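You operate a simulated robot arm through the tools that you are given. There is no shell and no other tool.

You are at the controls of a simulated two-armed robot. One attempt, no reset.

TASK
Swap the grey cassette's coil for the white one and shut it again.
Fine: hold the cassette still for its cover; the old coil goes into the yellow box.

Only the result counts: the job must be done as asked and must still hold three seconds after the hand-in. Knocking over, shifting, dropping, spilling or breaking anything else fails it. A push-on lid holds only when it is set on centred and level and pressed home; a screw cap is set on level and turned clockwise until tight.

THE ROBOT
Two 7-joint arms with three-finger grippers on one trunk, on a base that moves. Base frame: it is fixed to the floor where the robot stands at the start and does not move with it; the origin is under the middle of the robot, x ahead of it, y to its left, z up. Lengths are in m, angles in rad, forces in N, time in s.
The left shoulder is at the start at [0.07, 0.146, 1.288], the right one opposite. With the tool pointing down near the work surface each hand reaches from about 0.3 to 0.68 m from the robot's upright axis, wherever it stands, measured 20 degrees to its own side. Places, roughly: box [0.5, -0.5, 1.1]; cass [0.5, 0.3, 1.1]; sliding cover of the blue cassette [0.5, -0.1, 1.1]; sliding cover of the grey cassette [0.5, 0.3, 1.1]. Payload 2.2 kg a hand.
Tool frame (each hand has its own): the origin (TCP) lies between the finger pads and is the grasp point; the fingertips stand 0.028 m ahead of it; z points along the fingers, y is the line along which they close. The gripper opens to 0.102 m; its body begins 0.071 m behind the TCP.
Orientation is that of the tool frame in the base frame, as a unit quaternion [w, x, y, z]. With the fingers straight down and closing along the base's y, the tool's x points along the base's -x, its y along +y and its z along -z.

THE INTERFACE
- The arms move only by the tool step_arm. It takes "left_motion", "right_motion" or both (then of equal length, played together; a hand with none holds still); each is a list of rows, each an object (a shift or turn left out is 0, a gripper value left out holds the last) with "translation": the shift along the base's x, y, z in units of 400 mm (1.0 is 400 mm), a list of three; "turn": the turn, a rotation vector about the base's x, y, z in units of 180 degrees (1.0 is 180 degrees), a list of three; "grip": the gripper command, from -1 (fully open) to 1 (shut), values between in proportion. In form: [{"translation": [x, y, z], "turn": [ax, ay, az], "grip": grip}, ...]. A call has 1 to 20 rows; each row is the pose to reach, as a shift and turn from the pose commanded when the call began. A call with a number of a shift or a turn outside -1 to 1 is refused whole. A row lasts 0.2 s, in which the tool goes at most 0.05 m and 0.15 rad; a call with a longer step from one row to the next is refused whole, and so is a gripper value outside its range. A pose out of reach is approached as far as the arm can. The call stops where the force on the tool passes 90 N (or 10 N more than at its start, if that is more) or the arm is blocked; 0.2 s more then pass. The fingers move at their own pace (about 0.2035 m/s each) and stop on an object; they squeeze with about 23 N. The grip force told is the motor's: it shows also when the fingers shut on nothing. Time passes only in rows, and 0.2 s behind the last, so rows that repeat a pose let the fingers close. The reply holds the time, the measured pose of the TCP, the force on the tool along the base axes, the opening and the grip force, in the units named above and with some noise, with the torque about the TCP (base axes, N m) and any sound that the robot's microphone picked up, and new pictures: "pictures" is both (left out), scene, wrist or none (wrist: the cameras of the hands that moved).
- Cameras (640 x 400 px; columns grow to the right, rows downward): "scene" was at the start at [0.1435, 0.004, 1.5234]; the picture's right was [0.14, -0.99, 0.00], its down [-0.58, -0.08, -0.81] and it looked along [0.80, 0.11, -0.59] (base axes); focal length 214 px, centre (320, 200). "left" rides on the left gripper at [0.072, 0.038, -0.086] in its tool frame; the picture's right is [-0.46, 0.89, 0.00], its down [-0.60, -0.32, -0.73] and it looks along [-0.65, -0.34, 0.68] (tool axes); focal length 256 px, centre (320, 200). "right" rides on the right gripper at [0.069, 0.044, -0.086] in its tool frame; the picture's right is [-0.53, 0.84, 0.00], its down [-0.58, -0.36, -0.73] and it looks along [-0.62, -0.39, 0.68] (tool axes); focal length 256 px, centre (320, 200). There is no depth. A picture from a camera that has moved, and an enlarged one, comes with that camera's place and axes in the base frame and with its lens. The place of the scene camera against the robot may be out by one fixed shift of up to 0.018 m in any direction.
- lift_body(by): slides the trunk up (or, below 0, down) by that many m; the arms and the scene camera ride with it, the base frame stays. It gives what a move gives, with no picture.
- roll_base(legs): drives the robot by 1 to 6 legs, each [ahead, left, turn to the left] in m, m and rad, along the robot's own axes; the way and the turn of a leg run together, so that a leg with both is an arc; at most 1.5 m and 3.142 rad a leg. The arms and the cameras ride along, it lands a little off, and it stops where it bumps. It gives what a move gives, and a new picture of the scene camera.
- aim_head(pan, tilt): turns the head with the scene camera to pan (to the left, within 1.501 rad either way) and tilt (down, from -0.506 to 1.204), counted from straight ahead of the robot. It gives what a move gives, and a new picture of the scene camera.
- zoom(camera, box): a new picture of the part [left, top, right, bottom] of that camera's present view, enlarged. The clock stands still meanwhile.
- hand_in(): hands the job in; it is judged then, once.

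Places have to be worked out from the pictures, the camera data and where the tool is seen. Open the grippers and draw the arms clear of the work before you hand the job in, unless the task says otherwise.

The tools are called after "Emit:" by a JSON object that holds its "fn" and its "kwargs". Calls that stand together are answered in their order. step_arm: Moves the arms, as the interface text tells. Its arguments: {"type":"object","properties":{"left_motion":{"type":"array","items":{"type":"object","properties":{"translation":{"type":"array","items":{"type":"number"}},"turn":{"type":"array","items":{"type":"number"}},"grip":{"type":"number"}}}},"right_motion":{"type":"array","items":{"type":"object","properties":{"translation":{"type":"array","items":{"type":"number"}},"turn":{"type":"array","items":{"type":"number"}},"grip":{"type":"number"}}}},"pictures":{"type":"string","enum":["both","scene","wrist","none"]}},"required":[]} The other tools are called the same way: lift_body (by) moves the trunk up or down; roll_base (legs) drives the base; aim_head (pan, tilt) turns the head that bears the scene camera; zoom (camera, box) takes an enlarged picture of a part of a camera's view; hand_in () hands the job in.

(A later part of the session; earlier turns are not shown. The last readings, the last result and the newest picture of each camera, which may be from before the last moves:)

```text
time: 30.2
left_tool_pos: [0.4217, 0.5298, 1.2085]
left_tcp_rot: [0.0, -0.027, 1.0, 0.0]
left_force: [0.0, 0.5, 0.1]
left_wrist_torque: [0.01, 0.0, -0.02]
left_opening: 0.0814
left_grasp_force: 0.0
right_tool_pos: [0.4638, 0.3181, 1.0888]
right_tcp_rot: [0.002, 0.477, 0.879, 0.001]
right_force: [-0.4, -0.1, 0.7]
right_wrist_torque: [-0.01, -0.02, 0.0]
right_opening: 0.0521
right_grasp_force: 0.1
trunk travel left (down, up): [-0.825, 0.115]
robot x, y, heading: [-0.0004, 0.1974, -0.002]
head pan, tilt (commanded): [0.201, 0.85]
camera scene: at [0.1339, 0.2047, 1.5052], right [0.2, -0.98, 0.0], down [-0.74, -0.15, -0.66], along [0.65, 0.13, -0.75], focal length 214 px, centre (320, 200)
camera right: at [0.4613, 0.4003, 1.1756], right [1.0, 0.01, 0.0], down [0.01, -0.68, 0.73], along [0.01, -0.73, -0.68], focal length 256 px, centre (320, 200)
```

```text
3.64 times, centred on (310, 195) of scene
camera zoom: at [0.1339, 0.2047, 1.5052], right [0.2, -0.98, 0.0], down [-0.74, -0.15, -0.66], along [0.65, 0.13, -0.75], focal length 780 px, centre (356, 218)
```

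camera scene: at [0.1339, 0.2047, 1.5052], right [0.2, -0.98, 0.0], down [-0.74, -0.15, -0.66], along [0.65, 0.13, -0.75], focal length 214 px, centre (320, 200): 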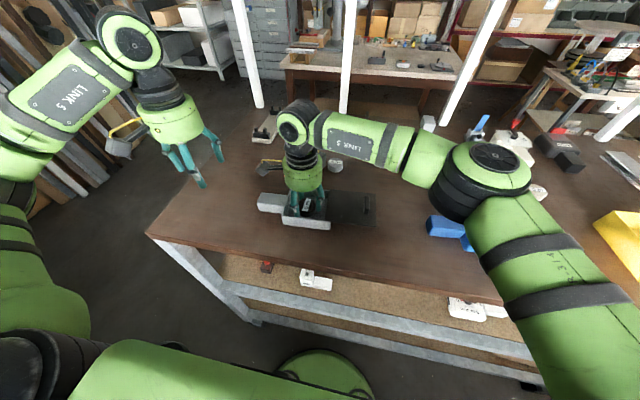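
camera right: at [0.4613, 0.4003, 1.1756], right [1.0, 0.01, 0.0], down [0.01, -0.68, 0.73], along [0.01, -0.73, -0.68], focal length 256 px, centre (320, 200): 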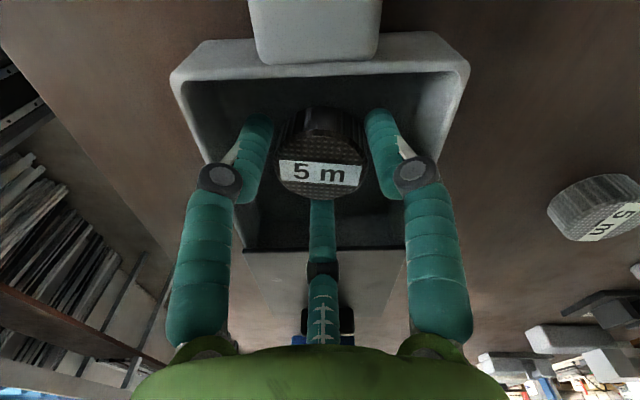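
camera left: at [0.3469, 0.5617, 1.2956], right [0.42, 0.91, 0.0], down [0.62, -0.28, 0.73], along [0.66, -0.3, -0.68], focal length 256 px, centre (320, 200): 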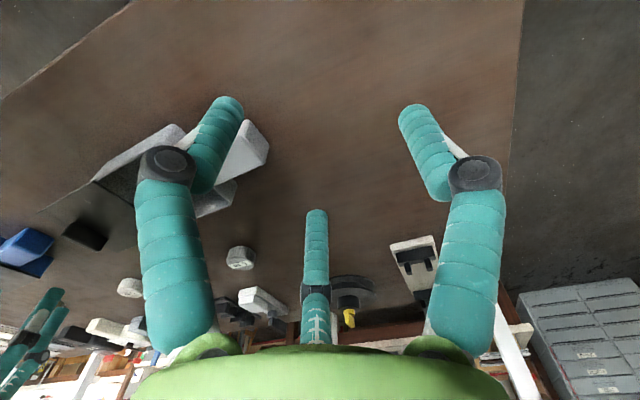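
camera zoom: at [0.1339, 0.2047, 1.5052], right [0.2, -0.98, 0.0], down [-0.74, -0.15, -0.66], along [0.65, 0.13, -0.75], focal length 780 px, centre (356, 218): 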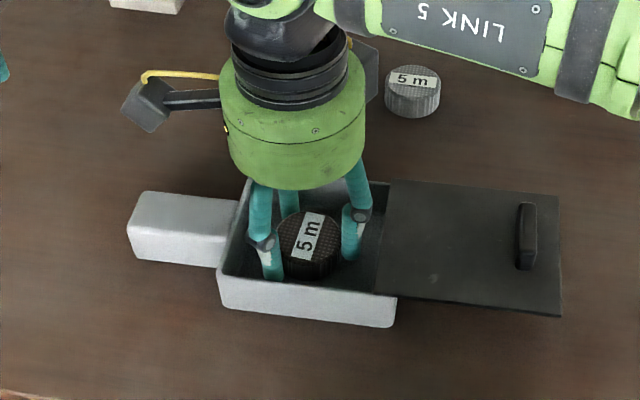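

Three views together put the coil's top near z 1.071 and its centre about 3–4 mm further towards -y. I shift 3 mm, go 5 mm deeper and close on the old coil.

Emit:
{"fn": "step_arm", "kwargs": {"right_motion": [{"translation": [0, -0.0075, 0]}, {"translation": [0, -0.0075, -0.0125]}, {"translation": [0, -0.0075, -0.0125], "grip": 0.1}, {"translation": [0, -0.0075, -0.0125], "grip": 0.5}, {"translation": [0, -0.0075, -0.0125], "grip": 1}, {"translation": [0, -0.0075, -0.0125], "grip": 1}], "pictures": "wrist"}}

Emit:
{"fn": "zoom", "kwargs": {"camera": "right", "box": [160, 60, 480, 260]}}

Emit:
{"fn": "zoom", "kwargs": {"camera": "scene", "box": [230, 140, 390, 250]}}

```text
time: 31.6
left_tool_pos: [0.422, 0.5312, 1.2088]
left_tcp_rot: [0.0, -0.027, 1.0, 0.0]
left_force: [-0.1, -0.2, 0.9]
left_wrist_torque: [-0.01, 0.01, 0.0]
left_opening: 0.0817
left_grasp_force: 0.1
right_tool_pos: [0.4638, 0.3145, 1.0854]
right_tcp_rot: [0.002, 0.477, 0.879, 0.001]
right_force: [1.8, -0.1, 3.0]
right_wrist_torque: [0.01, -0.05, -0.01]
right_opening: 0.0459
right_grasp_force: 23.6
trunk travel left (down, up): [-0.825, 0.115]
robot x, y, heading: [0.0004, 0.1999, -0.011]
head pan, tilt (commanded): [0.201, 0.85]
camera right: at [0.4608, 0.3974, 1.1714], right [1.0, 0.01, 0.0], down [0.01, -0.68, 0.73], along [0.01, -0.73, -0.68], focal length 256 px, centre (320, 200)
```

right: 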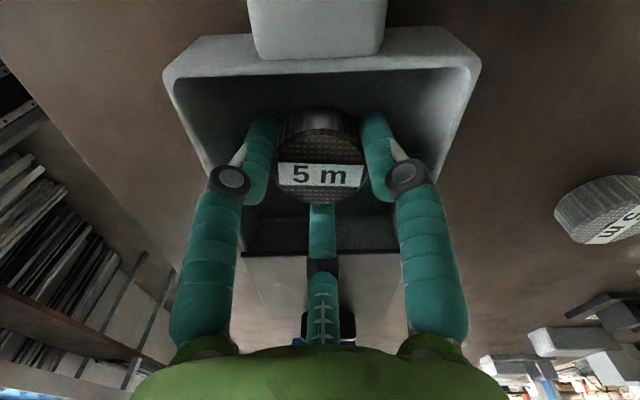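

```text
2.00 times, centred on (320, 160) of right
camera zoom: at [0.4608, 0.3974, 1.1714], right [1.0, 0.01, 0.0], down [0.01, -0.68, 0.73], along [0.01, -0.73, -0.68], focal length 512 px, centre (320, 280)
```

zoom: 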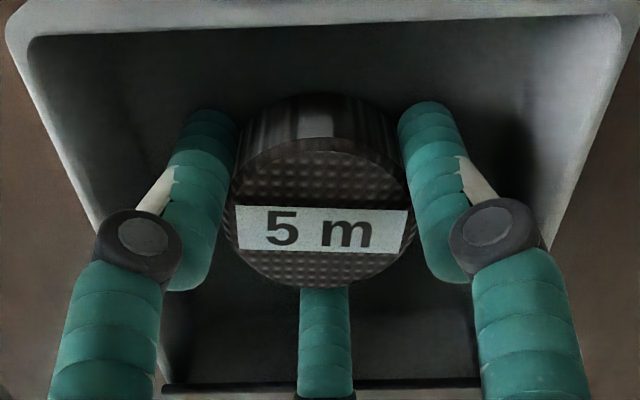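

```text
3.64 times, centred on (310, 195) of scene
camera zoom: at [0.1338, 0.2045, 1.5052], right [0.2, -0.98, 0.0], down [-0.74, -0.15, -0.66], along [0.65, 0.13, -0.75], focal length 780 px, centre (356, 218)
```

zoom: 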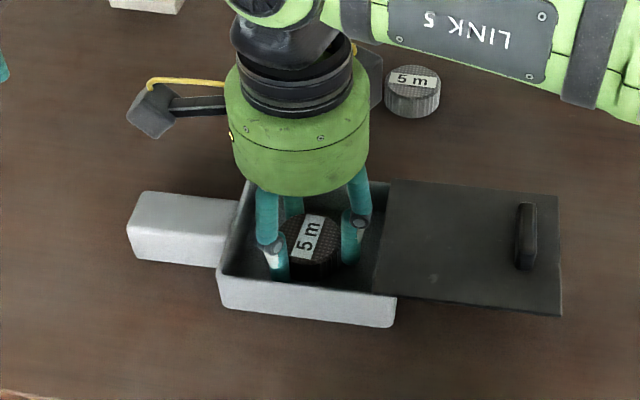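

The old coil is gripped at an opening of 0.046 m with 23 N. I lift it straight up out of the box.

Emit:
{"fn": "step_arm", "kwargs": {"right_motion": [{"translation": [0, 0, 0.03]}, {"translation": [0, 0, 0.08]}, {"translation": [0, 0, 0.16]}, {"translation": [0, 0, 0.25]}, {"translation": [0, 0, 0.34]}, {"translation": [0, 0, 0.34]}], "pictures": "both"}}

Emit:
{"fn": "zoom", "kwargs": {"camera": "scene", "box": [230, 140, 390, 250]}}

Emit:
{"fn": "zoom", "kwargs": {"camera": "right", "box": [160, 0, 480, 200]}}

```text
time: 33.0
left_tool_pos: [0.4212, 0.5291, 1.2088]
left_tcp_rot: [0.0, -0.027, 1.0, 0.0]
left_force: [-0.1, 0.5, 0.9]
left_wrist_torque: [0.02, 0.01, -0.03]
left_opening: 0.0817
left_grasp_force: 0.1
right_tool_pos: [0.4634, 0.3161, 1.2214]
right_tcp_rot: [0.001, 0.476, 0.879, -0.001]
right_force: [0.3, 0.0, -0.3]
right_wrist_torque: [0.0, 0.0, -0.02]
right_opening: 0.0459
right_grasp_force: 23.1
trunk travel left (down, up): [-0.825, 0.115]
robot x, y, heading: [0.0007, 0.1986, -0.004]
head pan, tilt (commanded): [0.201, 0.85]
camera scene: at [0.1343, 0.2046, 1.5051], right [0.2, -0.98, 0.0], down [-0.74, -0.15, -0.66], along [0.65, 0.13, -0.75], focal length 214 px, centre (320, 200)
camera right: at [0.4597, 0.3976, 1.307], right [1.0, 0.01, 0.0], down [0.01, -0.68, 0.73], along [0.01, -0.73, -0.68], focal length 256 px, centre (320, 200)
```

scene: 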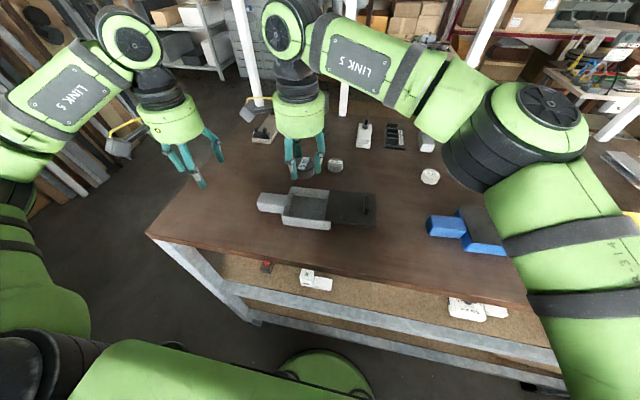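
right: 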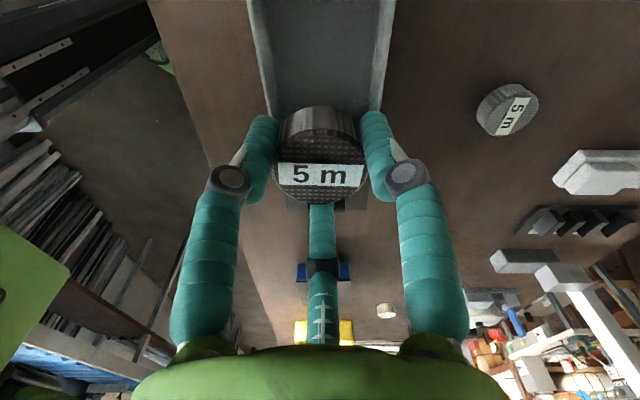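

```text
3.64 times, centred on (310, 195) of scene
camera zoom: at [0.1343, 0.2046, 1.5051], right [0.2, -0.98, 0.0], down [-0.74, -0.15, -0.66], along [0.65, 0.13, -0.75], focal length 780 px, centre (356, 218)
```

zoom: 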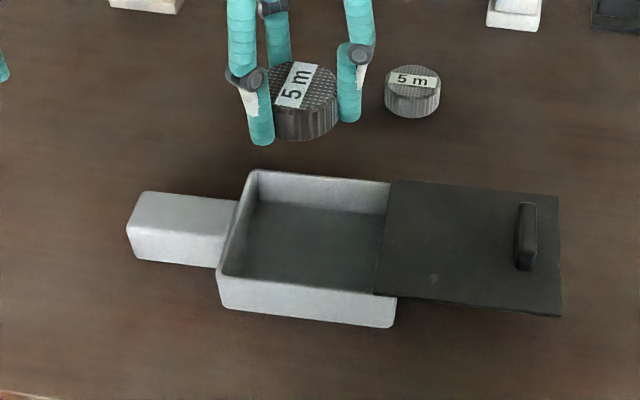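

```text
2.00 times, centred on (320, 100) of right
camera zoom: at [0.4597, 0.3976, 1.307], right [1.0, 0.01, 0.0], down [0.01, -0.68, 0.73], along [0.01, -0.73, -0.68], focal length 512 px, centre (320, 400)
```

zoom: 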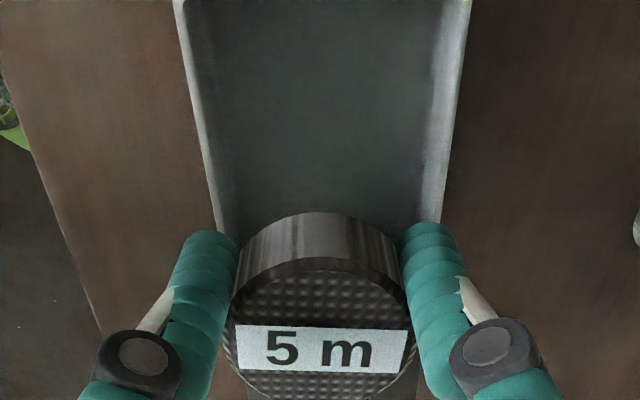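

The old coil is out and the cavity has a plain flat floor. I now drive 0.4 m to the right and 5 cm ahead, with the hands well above everything, to reach the yellow box.

Emit:
{"fn": "roll_base", "kwargs": {"legs": [[0, -0.4, 0], [0.05, 0, 0]]}}

Emit:
{"fn": "aim_head", "kwargs": {"pan": -0.35, "tilt": 0.85}}

```text
time: 36.1
left_tool_pos: [0.4561, 0.1234, 1.2072]
left_tcp_rot: [-0.002, -0.026, 1.0, -0.002]
left_force: [0.2, -0.4, 0.0]
left_wrist_torque: [0.05, 0.08, -0.01]
left_opening: 0.0815
left_grasp_force: 0.1
right_tool_pos: [0.4955, -0.0907, 1.2184]
right_tcp_rot: [-0.001, 0.479, 0.878, 0.0]
right_force: [0.4, 0.2, -0.8]
right_wrist_torque: [0.0, 0.1, 0.01]
right_opening: 0.0459
right_grasp_force: 22.9
trunk travel left (down, up): [-0.825, 0.115]
robot x, y, heading: [0.0338, -0.207, -0.01]
head pan, tilt (commanded): [0.201, 0.85]
stopped in leg 2: the robot was blocked; the commanded pose is now the measured one
camera scene: at [0.1685, -0.2003, 1.5047], right [0.19, -0.98, 0.0], down [-0.74, -0.14, -0.66], along [0.65, 0.13, -0.75], focal length 214 px, centre (320, 200)
```

scene: 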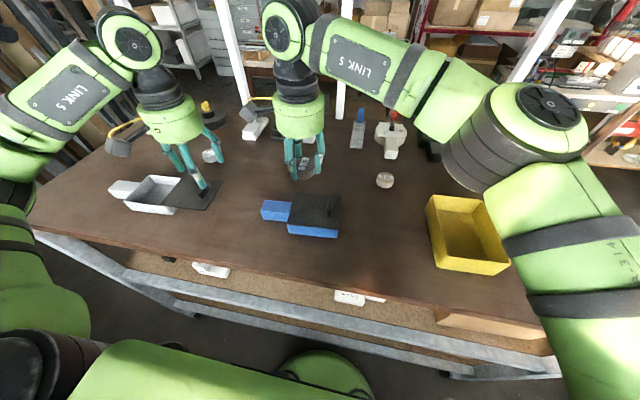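

```text
time: 37.1
left_tool_pos: [0.4523, 0.1237, 1.2102]
left_tcp_rot: [0.001, -0.025, 1.0, 0.001]
left_force: [0.2, 0.2, -0.3]
left_wrist_torque: [0.03, -0.02, -0.01]
left_opening: 0.0813
left_grasp_force: 0.1
right_tool_pos: [0.4911, -0.092, 1.221]
right_tcp_rot: [0.001, 0.479, 0.878, 0.0]
right_force: [-0.2, 0.7, -0.6]
right_wrist_torque: [0.0, -0.03, 0.01]
right_opening: 0.0463
right_grasp_force: 23.0
trunk travel left (down, up): [-0.825, 0.115]
robot x, y, heading: [0.0279, -0.2044, -0.007]
head pan, tilt (commanded): [-0.351, 0.85]
camera scene: at [0.1588, -0.2432, 1.5053], right [-0.35, -0.94, 0.0], down [-0.7, 0.26, -0.66], along [0.62, -0.23, -0.75], focal length 214 px, centre (320, 200)
```

scene: 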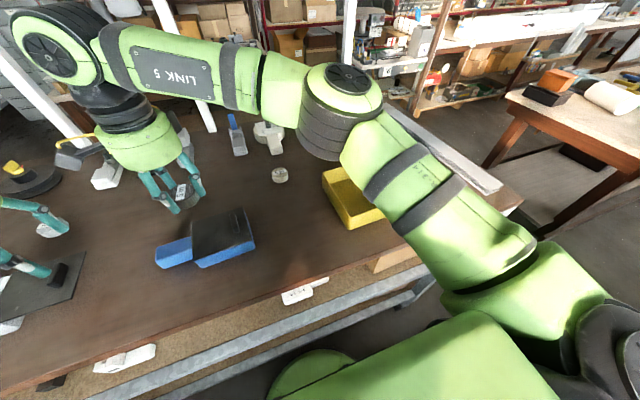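

The base touched the table 3 cm ahead and stopped, so I back off 1.5 cm. The yellow box is centred near (0.49, -0.458); I then carry the coil over there at the same height.

Emit:
{"fn": "roll_base", "kwargs": {"legs": [[-0.015, 0, 0]]}}

Emit:
{"fn": "aim_head", "kwargs": {"pan": 0.0, "tilt": 0.8}}

```text
time: 37.9
left_tool_pos: [0.4416, 0.1219, 1.2072]
left_tcp_rot: [-0.002, -0.024, 1.0, -0.001]
left_force: [0.6, 0.2, 0.5]
left_wrist_torque: [-0.01, 0.07, 0.0]
left_opening: 0.0818
left_grasp_force: 0.1
right_tool_pos: [0.4813, -0.0919, 1.2186]
right_tcp_rot: [0.0, 0.478, 0.878, 0.0]
right_force: [1.5, 0.5, -0.7]
right_wrist_torque: [-0.01, 0.05, 0.02]
right_opening: 0.0462
right_grasp_force: 22.8
trunk travel left (down, up): [-0.825, 0.115]
robot x, y, heading: [0.0145, -0.2066, -0.01]
head pan, tilt (commanded): [-0.351, 0.85]
camera scene: at [0.1503, -0.2431, 1.5047], right [-0.35, -0.94, 0.0], down [-0.71, 0.26, -0.66], along [0.62, -0.23, -0.75], focal length 214 px, centre (320, 200)
```

scene: 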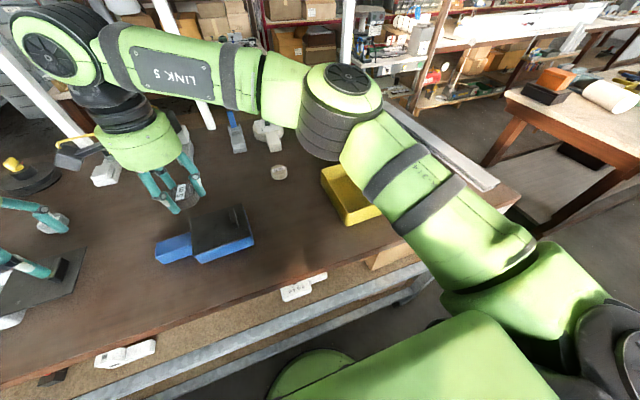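

```text
time: 38.7
left_tool_pos: [0.4356, 0.1233, 1.2094]
left_tcp_rot: [-0.001, -0.025, 1.0, 0.0]
left_force: [-0.1, 0.3, 0.2]
left_wrist_torque: [0.01, -0.03, -0.01]
left_opening: 0.0816
left_grasp_force: 0.1
right_tool_pos: [0.4777, -0.0923, 1.2211]
right_tcp_rot: [0.002, 0.479, 0.878, 0.001]
right_force: [0.1, 0.2, -1.3]
right_wrist_torque: [0.01, -0.03, 0.02]
right_opening: 0.0463
right_grasp_force: 23.0
trunk travel left (down, up): [-0.825, 0.115]
robot x, y, heading: [0.0168, -0.2096, -0.003]
head pan, tilt (commanded): [0.0, 0.799]
camera scene: at [0.1523, -0.2164, 1.5092], right [-0.01, -1.0, 0.0], down [-0.72, 0.01, -0.7], along [0.7, -0.01, -0.72], focal length 214 px, centre (320, 200)
```

scene: 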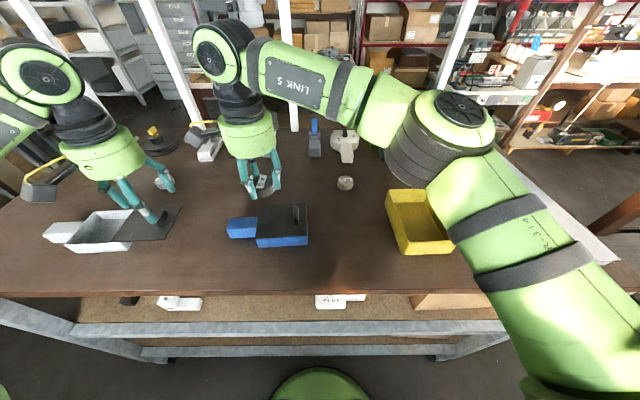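

The scene is undisturbed after the bump. I move the right hand with the coil over the yellow box.

Emit:
{"fn": "step_arm", "kwargs": {"right_motion": [{"translation": [0.004, -0.11, 0]}, {"translation": [0.008, -0.22, 0]}, {"translation": [0.012, -0.33, 0]}, {"translation": [0.016, -0.44, 0]}, {"translation": [0.02, -0.55, 0]}, {"translation": [0.024, -0.66, 0]}, {"translation": [0.028, -0.77, 0]}, {"translation": [0.031, -0.86, 0]}, {"translation": [0.031, -0.9075, 0]}, {"translation": [0.031, -0.9075, 0]}], "pictures": "both"}}

```text
time: 40.9
left_tool_pos: [0.4379, 0.1243, 1.2079]
left_tcp_rot: [0.0, -0.024, 1.0, 0.001]
left_force: [0.4, -0.3, 0.3]
left_wrist_torque: [-0.04, -0.01, -0.02]
left_opening: 0.0816
left_grasp_force: 0.1
right_tool_pos: [0.4907, -0.4553, 1.2206]
right_tcp_rot: [0.002, 0.478, 0.878, 0.001]
right_force: [0.0, 0.2, -0.3]
right_wrist_torque: [0.03, 0.02, 0.03]
right_opening: 0.0458
right_grasp_force: 23.7
trunk travel left (down, up): [-0.825, 0.115]
robot x, y, heading: [0.0173, -0.2059, -0.009]
head pan, tilt (commanded): [0.0, 0.799]
camera scene: at [0.1529, -0.216, 1.5092], right [-0.01, -1.0, 0.0], down [-0.72, 0.01, -0.7], along [0.7, -0.01, -0.72], focal length 214 px, centre (320, 200)
camera right: at [0.488, -0.3715, 1.3069], right [1.0, 0.01, 0.0], down [0.0, -0.68, 0.73], along [0.01, -0.73, -0.68], focal length 256 px, centre (320, 200)
```

scene: 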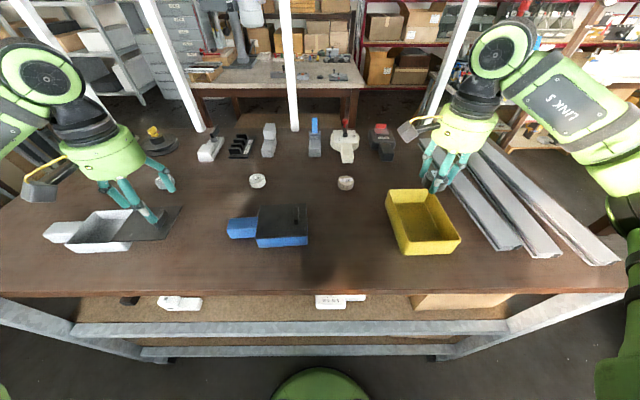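
right: 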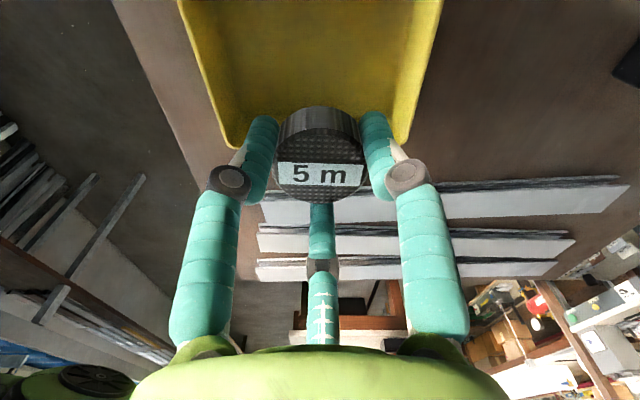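

The hand is centred over the yellow box (rim about x 0.40–0.57, y -0.39 to -0.525). I lower the coil to about z 1.10.

Emit:
{"fn": "step_arm", "kwargs": {"right_motion": [{"translation": [0, 0, -0.1]}, {"translation": [0, 0, -0.2]}, {"translation": [0, 0, -0.28]}, {"translation": [0, 0, -0.31]}, {"translation": [0, 0, -0.31]}], "pictures": "both"}}

Emit:
{"fn": "zoom", "kwargs": {"camera": "scene", "box": [360, 140, 500, 270]}}

```text
time: 42.1
left_tool_pos: [0.4387, 0.1225, 1.2079]
left_tcp_rot: [0.0, -0.024, 1.0, 0.0]
left_force: [-0.1, -0.2, 1.1]
left_wrist_torque: [0.01, 0.01, 0.01]
left_opening: 0.0816
left_grasp_force: 0.0
right_tool_pos: [0.4905, -0.4531, 1.0972]
right_tcp_rot: [0.002, 0.478, 0.878, 0.001]
right_force: [0.1, 0.9, -1.3]
right_wrist_torque: [0.0, 0.01, 0.03]
right_opening: 0.046
right_grasp_force: 22.9
trunk travel left (down, up): [-0.825, 0.115]
robot x, y, heading: [0.016, -0.2097, -0.007]
head pan, tilt (commanded): [0.0, 0.799]
camera scene: at [0.1527, -0.2164, 1.5092], right [-0.01, -1.0, 0.0], down [-0.72, 0.01, -0.7], along [0.7, -0.01, -0.72], focal length 214 px, centre (320, 200)
camera right: at [0.4888, -0.3715, 1.1833], right [1.0, 0.01, 0.0], down [0.0, -0.68, 0.73], along [0.01, -0.73, -0.68], focal length 256 px, centre (320, 200)
```

scene: 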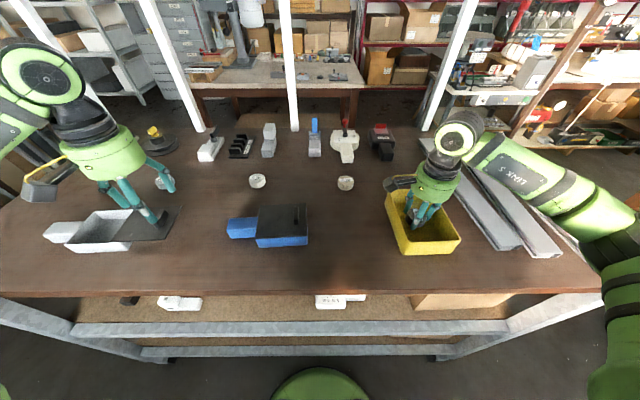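
right: 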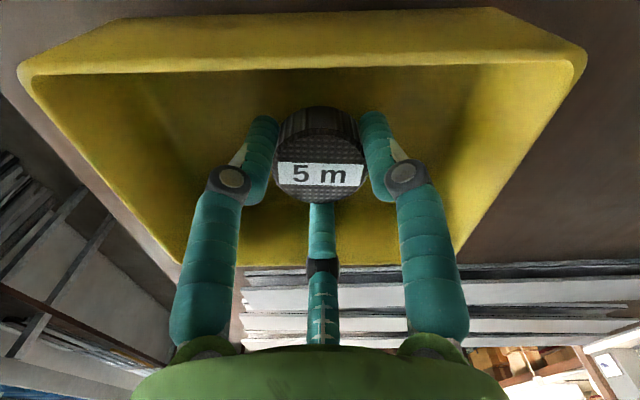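

```text
3.08 times, centred on (430, 205) of scene
camera zoom: at [0.1527, -0.2164, 1.5092], right [-0.01, -1.0, 0.0], down [-0.72, 0.01, -0.7], along [0.7, -0.01, -0.72], focal length 660 px, centre (-18, 185)
```

zoom: 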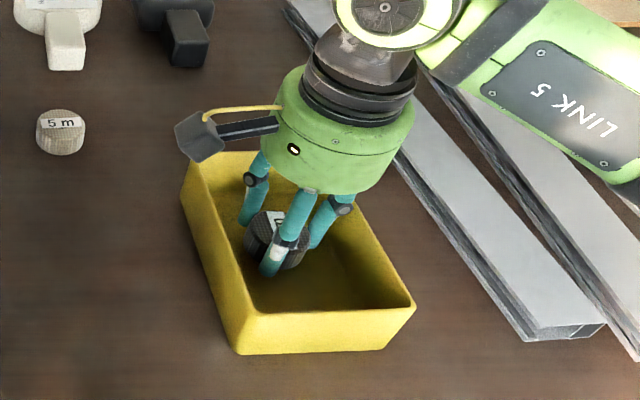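

The coil is inside the box and free of contact. I lower it 8 mm more, let go, and lift the hand out.

Emit:
{"fn": "step_arm", "kwargs": {"right_motion": [{"translation": [0, 0, -0.01]}, {"translation": [0, 0, -0.02]}, {"translation": [0, 0, -0.02], "grip": 0}, {"translation": [0, 0, -0.02], "grip": -0.3}, {"translation": [0, 0, -0.02], "grip": -0.3}, {"translation": [0, 0, 0.06], "grip": -0.3}, {"translation": [0, 0, 0.16], "grip": -0.3}, {"translation": [0, 0, 0.26], "grip": -0.3}, {"translation": [0, 0, 0.33], "grip": -0.3}, {"translation": [0, 0, 0.33], "grip": -0.3}], "pictures": "both"}}

Emit:
{"fn": "zoom", "kwargs": {"camera": "scene", "box": [360, 140, 500, 270]}}

```text
time: 44.3
left_tool_pos: [0.4367, 0.1238, 1.2095]
left_tcp_rot: [0.0, -0.025, 1.0, 0.0]
left_force: [0.6, -0.3, -0.2]
left_wrist_torque: [0.0, -0.01, 0.01]
left_opening: 0.0816
left_grasp_force: 0.1
right_tool_pos: [0.4892, -0.456, 1.2275]
right_tcp_rot: [0.001, 0.478, 0.878, 0.002]
right_force: [0.3, -0.1, 0.1]
right_wrist_torque: [-0.04, 0.02, -0.01]
right_opening: 0.0664
right_grasp_force: 0.1
trunk travel left (down, up): [-0.825, 0.115]
robot x, y, heading: [0.0156, -0.205, -0.004]
head pan, tilt (commanded): [0.0, 0.799]
camera scene: at [0.1529, -0.2165, 1.5092], right [-0.01, -1.0, 0.0], down [-0.72, 0.01, -0.7], along [0.7, -0.01, -0.72], focal length 214 px, centre (320, 200)
camera right: at [0.487, -0.374, 1.3146], right [1.0, 0.01, 0.0], down [0.0, -0.68, 0.73], along [0.01, -0.73, -0.68], focal length 256 px, centre (320, 200)
```

scene: 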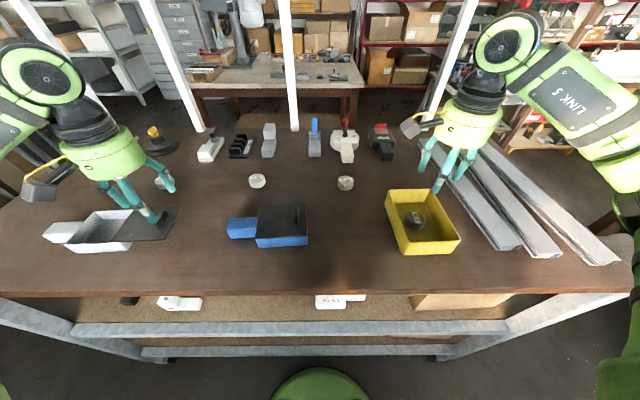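
right: 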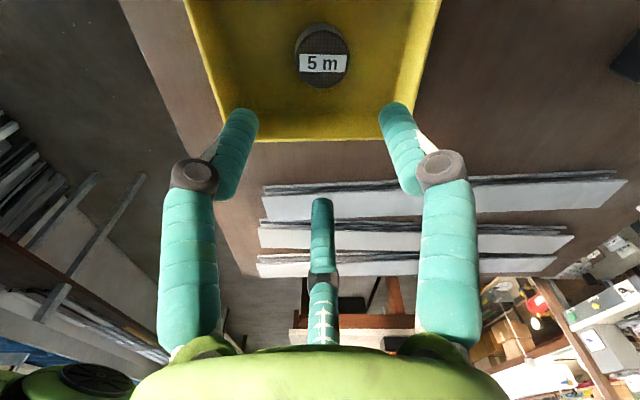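

```text
3.08 times, centred on (430, 205) of scene
camera zoom: at [0.1529, -0.2165, 1.5092], right [-0.01, -1.0, 0.0], down [-0.72, 0.01, -0.7], along [0.7, -0.01, -0.72], focal length 660 px, centre (-18, 185)
```

zoom: 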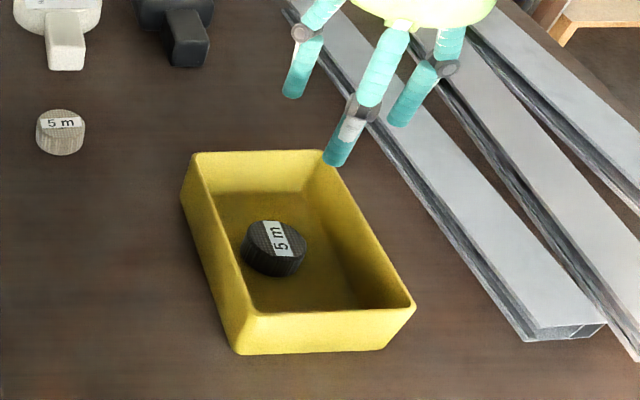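

The old coil lies in the yellow box. Before fetching the new one I compare the two remaining table coils once more in this view, and then drive left by 0.335 m so the right hand can reach the white one.

Emit:
{"fn": "zoom", "kwargs": {"camera": "scene", "box": [240, 150, 370, 215]}}

Emit:
{"fn": "roll_base", "kwargs": {"legs": [[0, 0.335, 0]]}}

Emit:
{"fn": "zoom", "kwargs": {"camera": "scene", "box": [120, 130, 460, 280]}}

```text
4.92 times, centred on (305, 182) of scene
camera zoom: at [0.1529, -0.2165, 1.5092], right [-0.01, -1.0, 0.0], down [-0.72, 0.01, -0.7], along [0.7, -0.01, -0.72], focal length 1056 px, centre (394, 286)
```

zoom: 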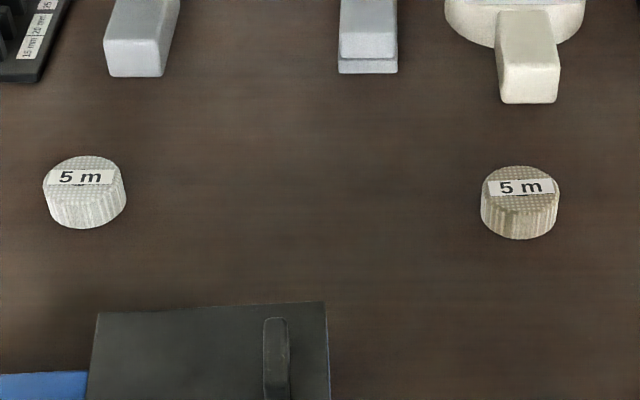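

```text
time: 46.5
left_tool_pos: [0.4392, 0.4581, 1.2085]
left_tcp_rot: [-0.001, -0.025, 1.0, 0.001]
left_force: [-0.4, 0.8, 0.1]
left_wrist_torque: [0.01, -0.01, -0.02]
left_opening: 0.0816
left_grasp_force: 0.0
right_tool_pos: [0.4932, -0.1223, 1.2272]
right_tcp_rot: [0.0, 0.478, 0.878, 0.002]
right_force: [-0.3, -1.1, -0.4]
right_wrist_torque: [0.02, 0.0, 0.03]
right_opening: 0.0665
right_grasp_force: 0.2
trunk travel left (down, up): [-0.825, 0.115]
robot x, y, heading: [0.0146, 0.1244, -0.006]
head pan, tilt (commanded): [0.0, 0.799]
camera scene: at [0.1548, 0.1168, 1.5092], right [-0.01, -1.0, 0.0], down [-0.72, 0.01, -0.7], along [0.7, 0.0, -0.72], focal length 214 px, centre (320, 200)
```

scene: 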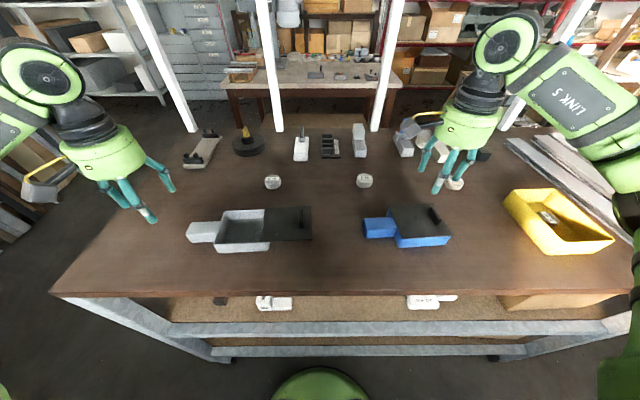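

```text
1.88 times, centred on (290, 205) of scene
camera zoom: at [0.1548, 0.1168, 1.5092], right [-0.01, -1.0, 0.0], down [-0.72, 0.01, -0.7], along [0.7, 0.0, -0.72], focal length 404 px, centre (376, 191)
```

zoom: 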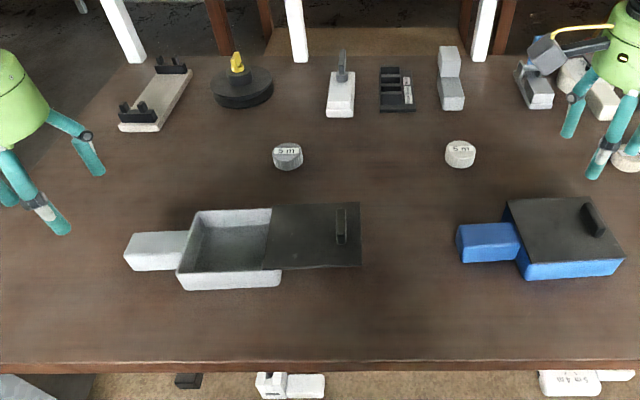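

In one view the right coil is plainly cream, the left grey and the middle one white. I bring the right hand above the white coil.

Emit:
{"fn": "step_arm", "kwargs": {"right_motion": [{"translation": [0.08, 0.053, 0]}, {"translation": [0.16, 0.107, -0.01]}, {"translation": [0.24, 0.16, -0.02]}, {"translation": [0.32, 0.214, -0.04]}, {"translation": [0.404, 0.268, -0.06]}, {"translation": [0.404, 0.268, -0.06]}], "pictures": "both"}}

Emit:
{"fn": "zoom", "kwargs": {"camera": "right", "box": [160, 0, 480, 200]}}

```text
time: 47.9
left_tool_pos: [0.4387, 0.4586, 1.2089]
left_tcp_rot: [0.0, -0.026, 1.0, 0.0]
left_force: [-0.4, -1.1, -0.1]
left_wrist_torque: [0.05, -0.03, 0.0]
left_opening: 0.0815
left_grasp_force: 0.2
right_tool_pos: [0.6489, -0.0144, 1.2054]
right_tcp_rot: [0.002, 0.478, 0.878, 0.002]
right_force: [-0.4, 0.2, -1.2]
right_wrist_torque: [0.03, -0.01, 0.0]
right_opening: 0.0661
right_grasp_force: 0.1
trunk travel left (down, up): [-0.825, 0.115]
robot x, y, heading: [0.0192, 0.1314, -0.009]
head pan, tilt (commanded): [0.0, 0.799]
camera scene: at [0.1539, 0.118, 1.5093], right [-0.01, -1.0, 0.0], down [-0.72, 0.01, -0.7], along [0.7, 0.0, -0.72], focal length 214 px, centre (320, 200)
camera right: at [0.6464, 0.0681, 1.2913], right [1.0, 0.01, 0.01], down [0.0, -0.68, 0.73], along [0.01, -0.73, -0.68], focal length 256 px, centre (320, 200)
```

scene: 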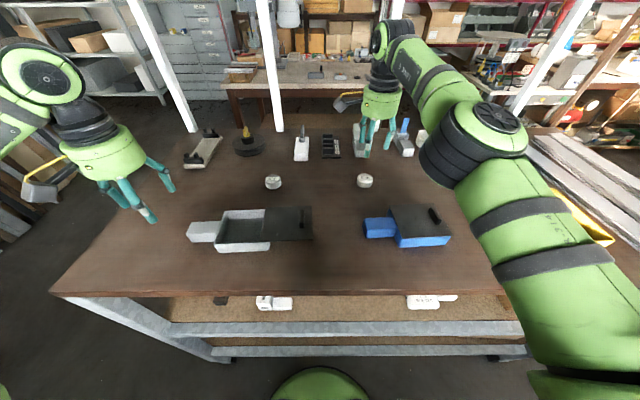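
right: 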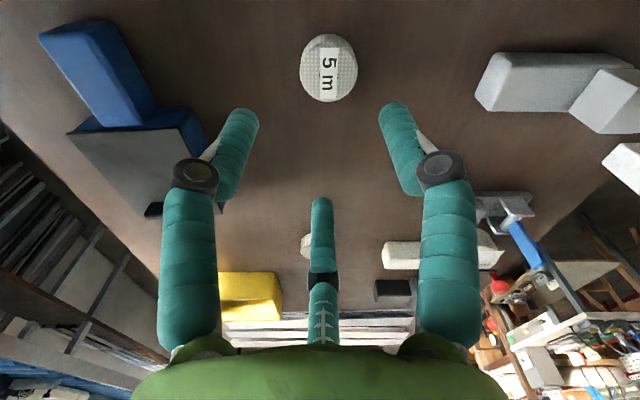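

```text
2.00 times, centred on (320, 100) of right
camera zoom: at [0.6464, 0.0681, 1.2913], right [1.0, 0.01, 0.01], down [0.0, -0.68, 0.73], along [0.01, -0.73, -0.68], focal length 512 px, centre (320, 400)
```

zoom: 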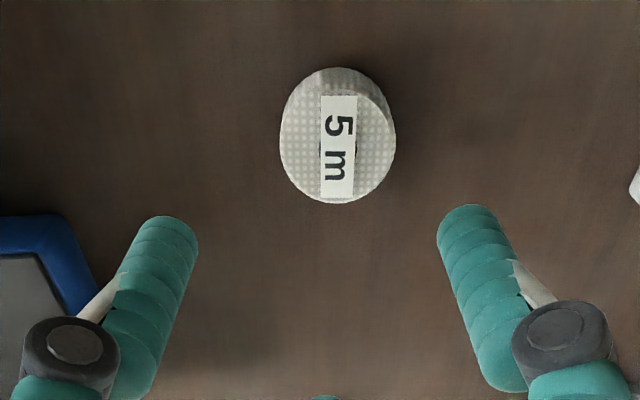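

The white coil lies at about (0.656, -0.016), 9 mm further out than the tool. I shift over it and go down to an intermediate height for a check.

Emit:
{"fn": "step_arm", "kwargs": {"right_motion": [{"translation": [0.0225, -0.005, -0.05]}, {"translation": [0.0225, -0.005, -0.12]}, {"translation": [0.0225, -0.005, -0.18]}, {"translation": [0.0225, -0.005, -0.18]}], "pictures": "wrist"}}

Emit:
{"fn": "zoom", "kwargs": {"camera": "right", "box": [160, 0, 480, 200]}}

```text
time: 48.9
left_tool_pos: [0.4392, 0.4606, 1.2098]
left_tcp_rot: [0.0, -0.025, 1.0, 0.0]
left_force: [0.6, 0.0, 1.1]
left_wrist_torque: [0.01, 0.01, -0.01]
left_opening: 0.0819
left_grasp_force: 0.0
right_tool_pos: [0.6607, -0.0154, 1.1308]
right_tcp_rot: [0.002, 0.478, 0.878, 0.0]
right_force: [0.4, 1.1, 0.2]
right_wrist_torque: [-0.04, -0.04, 0.0]
right_opening: 0.0663
right_grasp_force: 0.1
right hand out of reach, approached as far as the arm can: row 1
trunk travel left (down, up): [-0.825, 0.115]
robot x, y, heading: [0.0182, 0.1266, 0.001]
head pan, tilt (commanded): [0.0, 0.799]
camera right: at [0.6572, 0.0677, 1.2176], right [1.0, 0.01, 0.0], down [0.0, -0.68, 0.73], along [0.01, -0.73, -0.68], focal length 256 px, centre (320, 200)
```

right: 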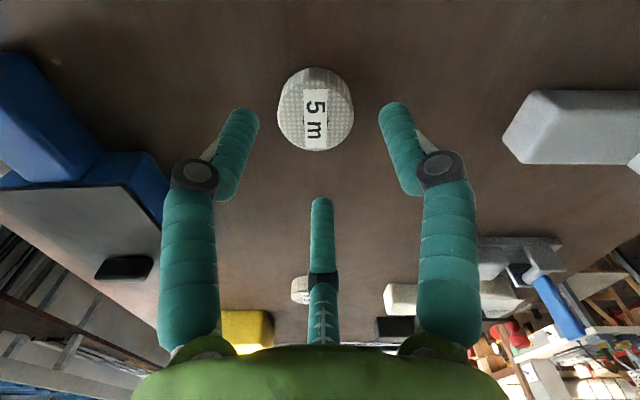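

```text
2.00 times, centred on (320, 100) of right
camera zoom: at [0.6572, 0.0677, 1.2176], right [1.0, 0.01, 0.0], down [0.0, -0.68, 0.73], along [0.01, -0.73, -0.68], focal length 512 px, centre (320, 400)
```

zoom: 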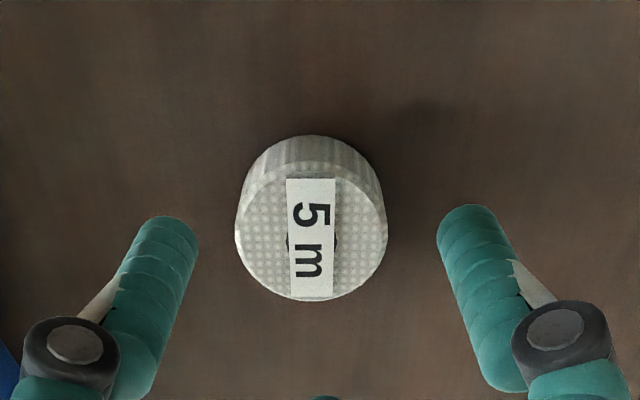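

The coil sits 2 mm towards -x of the hand's middle. I correct that and go down to about z 1.085.

Emit:
{"fn": "step_arm", "kwargs": {"right_motion": [{"translation": [-0.005, 0, -0.04]}, {"translation": [-0.005, 0, -0.08]}, {"translation": [-0.005, 0, -0.105]}, {"translation": [-0.005, 0, -0.115]}, {"translation": [-0.005, 0, -0.115]}], "pictures": "both"}}

Emit:
{"fn": "zoom", "kwargs": {"camera": "right", "box": [160, 60, 480, 260]}}

Emit:
{"fn": "zoom", "kwargs": {"camera": "scene", "box": [310, 120, 430, 210]}}

```text
time: 50.1
left_tool_pos: [0.4385, 0.4605, 1.2086]
left_tcp_rot: [0.001, -0.026, 1.0, 0.001]
left_force: [0.6, 0.0, -0.2]
left_wrist_torque: [-0.01, 0.01, 0.02]
left_opening: 0.0815
left_grasp_force: 0.1
right_tool_pos: [0.6596, -0.0149, 1.0869]
right_tcp_rot: [0.001, 0.478, 0.878, 0.001]
right_force: [-0.2, 0.3, 0.6]
right_wrist_torque: [-0.01, -0.03, 0.03]
right_opening: 0.0663
right_grasp_force: 0.1
trunk travel left (down, up): [-0.825, 0.115]
robot x, y, heading: [0.0192, 0.1296, -0.005]
head pan, tilt (commanded): [0.0, 0.799]
camera scene: at [0.1548, 0.1194, 1.5092], right [-0.01, -1.0, 0.0], down [-0.72, 0.0, -0.7], along [0.7, 0.0, -0.72], focal length 214 px, centre (320, 200)
camera right: at [0.6573, 0.0676, 1.1724], right [1.0, 0.01, 0.0], down [0.0, -0.68, 0.73], along [0.01, -0.73, -0.68], focal length 256 px, centre (320, 200)
```

scene: 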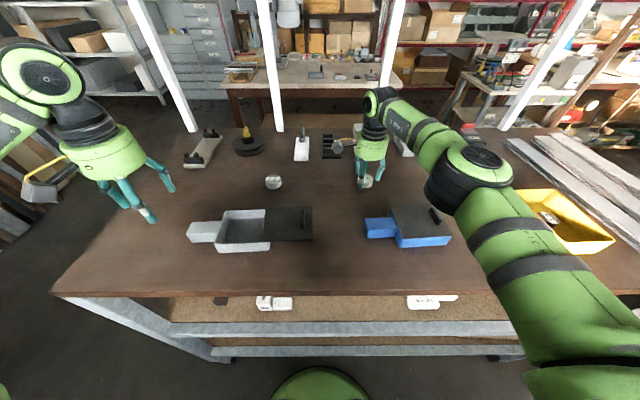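
right: 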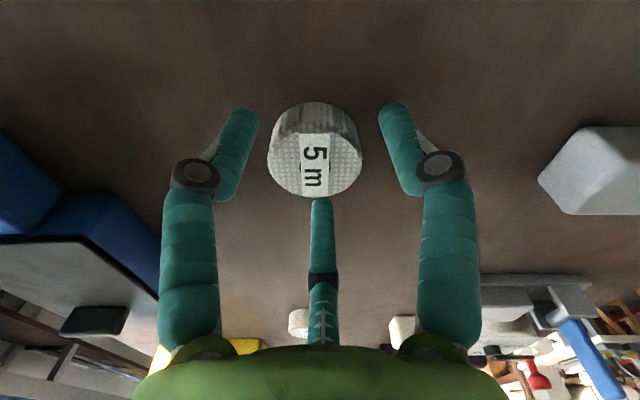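

```text
2.00 times, centred on (320, 160) of right
camera zoom: at [0.6573, 0.0676, 1.1724], right [1.0, 0.01, 0.0], down [0.0, -0.68, 0.73], along [0.01, -0.73, -0.68], focal length 512 px, centre (320, 280)
```

zoom: 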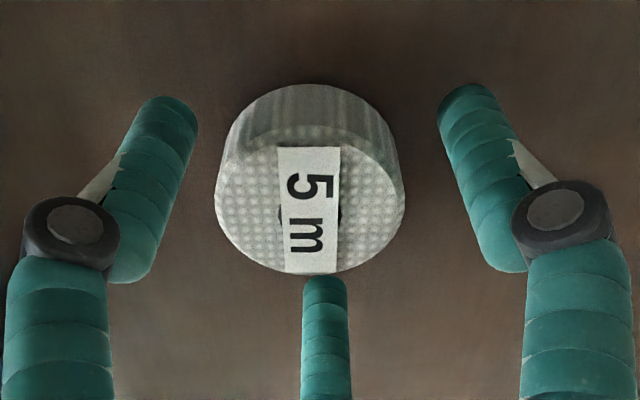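

```text
4.44 times, centred on (370, 165) of scene
camera zoom: at [0.1548, 0.1194, 1.5092], right [-0.01, -1.0, 0.0], down [-0.72, 0.0, -0.7], along [0.7, 0.0, -0.72], focal length 953 px, centre (98, 356)
```

zoom: 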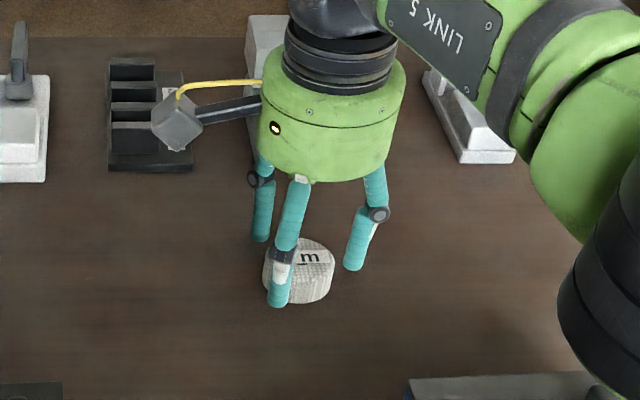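

The coil is still 2.4 mm towards -x of the fingers' middle. I correct that, go 3 mm lower and close on the white coil.

Emit:
{"fn": "step_arm", "kwargs": {"right_motion": [{"translation": [-0.006, -0.002, 0]}, {"translation": [-0.006, -0.002, -0.0075]}, {"translation": [-0.006, -0.002, -0.0075], "grip": 0}, {"translation": [-0.006, -0.002, -0.0075], "grip": 0.3}, {"translation": [-0.006, -0.002, -0.0075], "grip": 1}, {"translation": [-0.006, -0.002, -0.0075], "grip": 1}], "pictures": "wrist"}}

Emit:
{"fn": "zoom", "kwargs": {"camera": "right", "box": [160, 60, 480, 260]}}

```text
time: 51.5
left_tool_pos: [0.438, 0.4595, 1.2095]
left_tcp_rot: [0.0, -0.025, 1.0, 0.0]
left_force: [0.8, -0.2, -0.5]
left_wrist_torque: [-0.02, -0.02, 0.01]
left_opening: 0.0818
left_grasp_force: 0.0
right_tool_pos: [0.6581, -0.016, 1.083]
right_tcp_rot: [0.002, 0.479, 0.878, 0.001]
right_force: [-0.1, -0.8, 0.1]
right_wrist_torque: [-0.03, -0.04, 0.01]
right_opening: 0.0456
right_grasp_force: 22.4
trunk travel left (down, up): [-0.825, 0.115]
robot x, y, heading: [0.0211, 0.1259, -0.004]
head pan, tilt (commanded): [0.0, 0.799]
camera right: at [0.655, 0.0667, 1.1696], right [1.0, 0.01, 0.0], down [0.0, -0.68, 0.73], along [0.01, -0.73, -0.68], focal length 256 px, centre (320, 200)
```

right: 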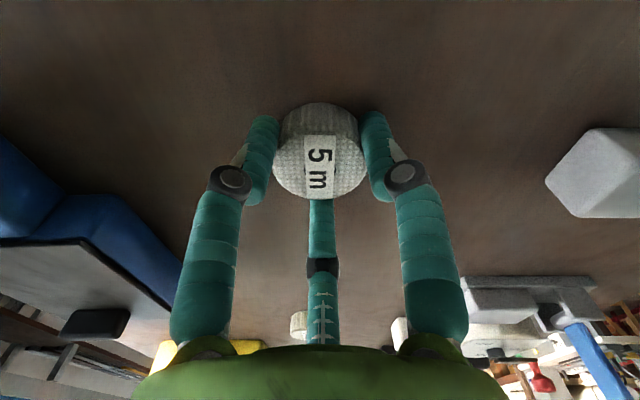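

```text
2.00 times, centred on (320, 160) of right
camera zoom: at [0.655, 0.0667, 1.1696], right [1.0, 0.01, 0.0], down [0.0, -0.68, 0.73], along [0.01, -0.73, -0.68], focal length 512 px, centre (320, 280)
```

zoom: 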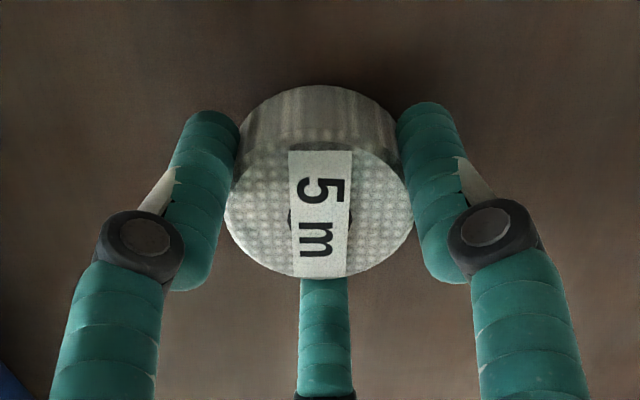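

The white coil is held at an opening of 0.0456 m with 22 N. I lift it, and move the left hand further left out of the right hand's way.

Emit:
{"fn": "step_arm", "kwargs": {"right_motion": [{"translation": [0, 0, 0.05]}, {"translation": [0, 0, 0.13]}, {"translation": [0, 0, 0.22]}, {"translation": [0, 0, 0.31]}, {"translation": [0, 0, 0.36]}, {"translation": [0, 0, 0.36]}], "left_motion": [{"translation": [0, 0.08, 0.02]}, {"translation": [0, 0.16, 0.05]}, {"translation": [-0.02, 0.24, 0.08]}, {"translation": [-0.04, 0.32, 0.1]}, {"translation": [-0.05, 0.38, 0.1]}, {"translation": [-0.05, 0.38, 0.1]}], "pictures": "both"}}

```text
time: 52.9
left_tool_pos: [0.4206, 0.6117, 1.2476]
left_tcp_rot: [-0.001, -0.025, 1.0, -0.001]
left_force: [1.0, 0.6, -0.7]
left_wrist_torque: [0.03, 0.02, 0.01]
left_opening: 0.0815
left_grasp_force: 0.1
right_tool_pos: [0.6464, -0.0181, 1.2265]
right_tcp_rot: [0.001, 0.478, 0.878, 0.001]
right_force: [0.2, 0.8, -0.3]
right_wrist_torque: [-0.01, -0.01, -0.01]
right_opening: 0.0454
right_grasp_force: 23.0
right hand out of reach, approached as far as the arm can: row 4, 5, 6
trunk travel left (down, up): [-0.825, 0.115]
robot x, y, heading: [0.0178, 0.1292, -0.003]
head pan, tilt (commanded): [0.0, 0.799]
camera scene: at [0.1557, 0.1203, 1.5091], right [-0.01, -1.0, 0.0], down [-0.72, 0.0, -0.7], along [0.7, 0.0, -0.72], focal length 214 px, centre (320, 200)
camera right: at [0.6434, 0.0638, 1.3121], right [1.0, 0.01, 0.0], down [0.0, -0.68, 0.73], along [0.01, -0.73, -0.68], focal length 256 px, centre (320, 200)
camera left: at [0.3449, 0.644, 1.3343], right [0.42, 0.91, 0.0], down [0.62, -0.28, 0.73], along [0.66, -0.31, -0.68], focal length 256 px, centre (320, 200)
```

scene: 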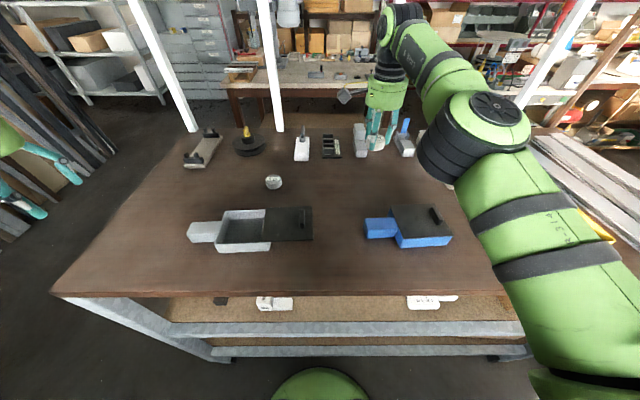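
right: 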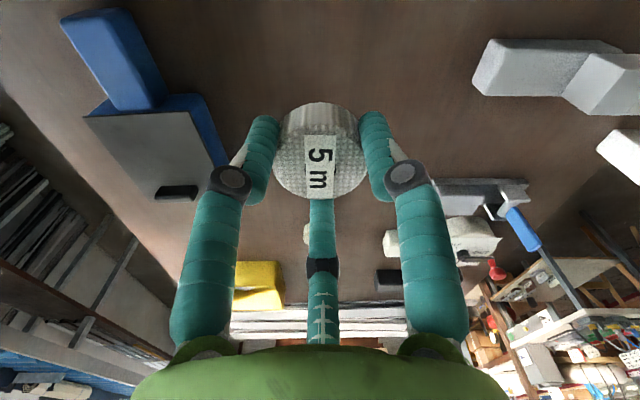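
left: 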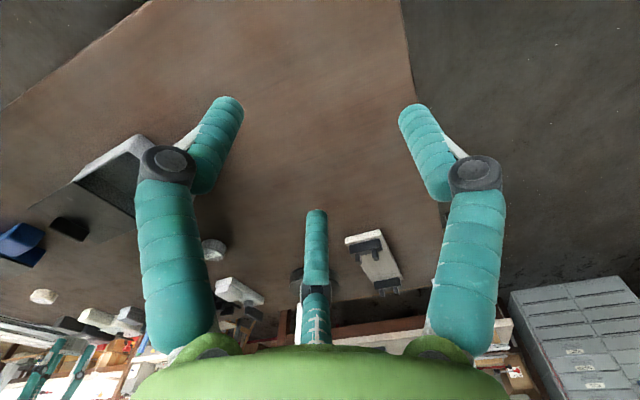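

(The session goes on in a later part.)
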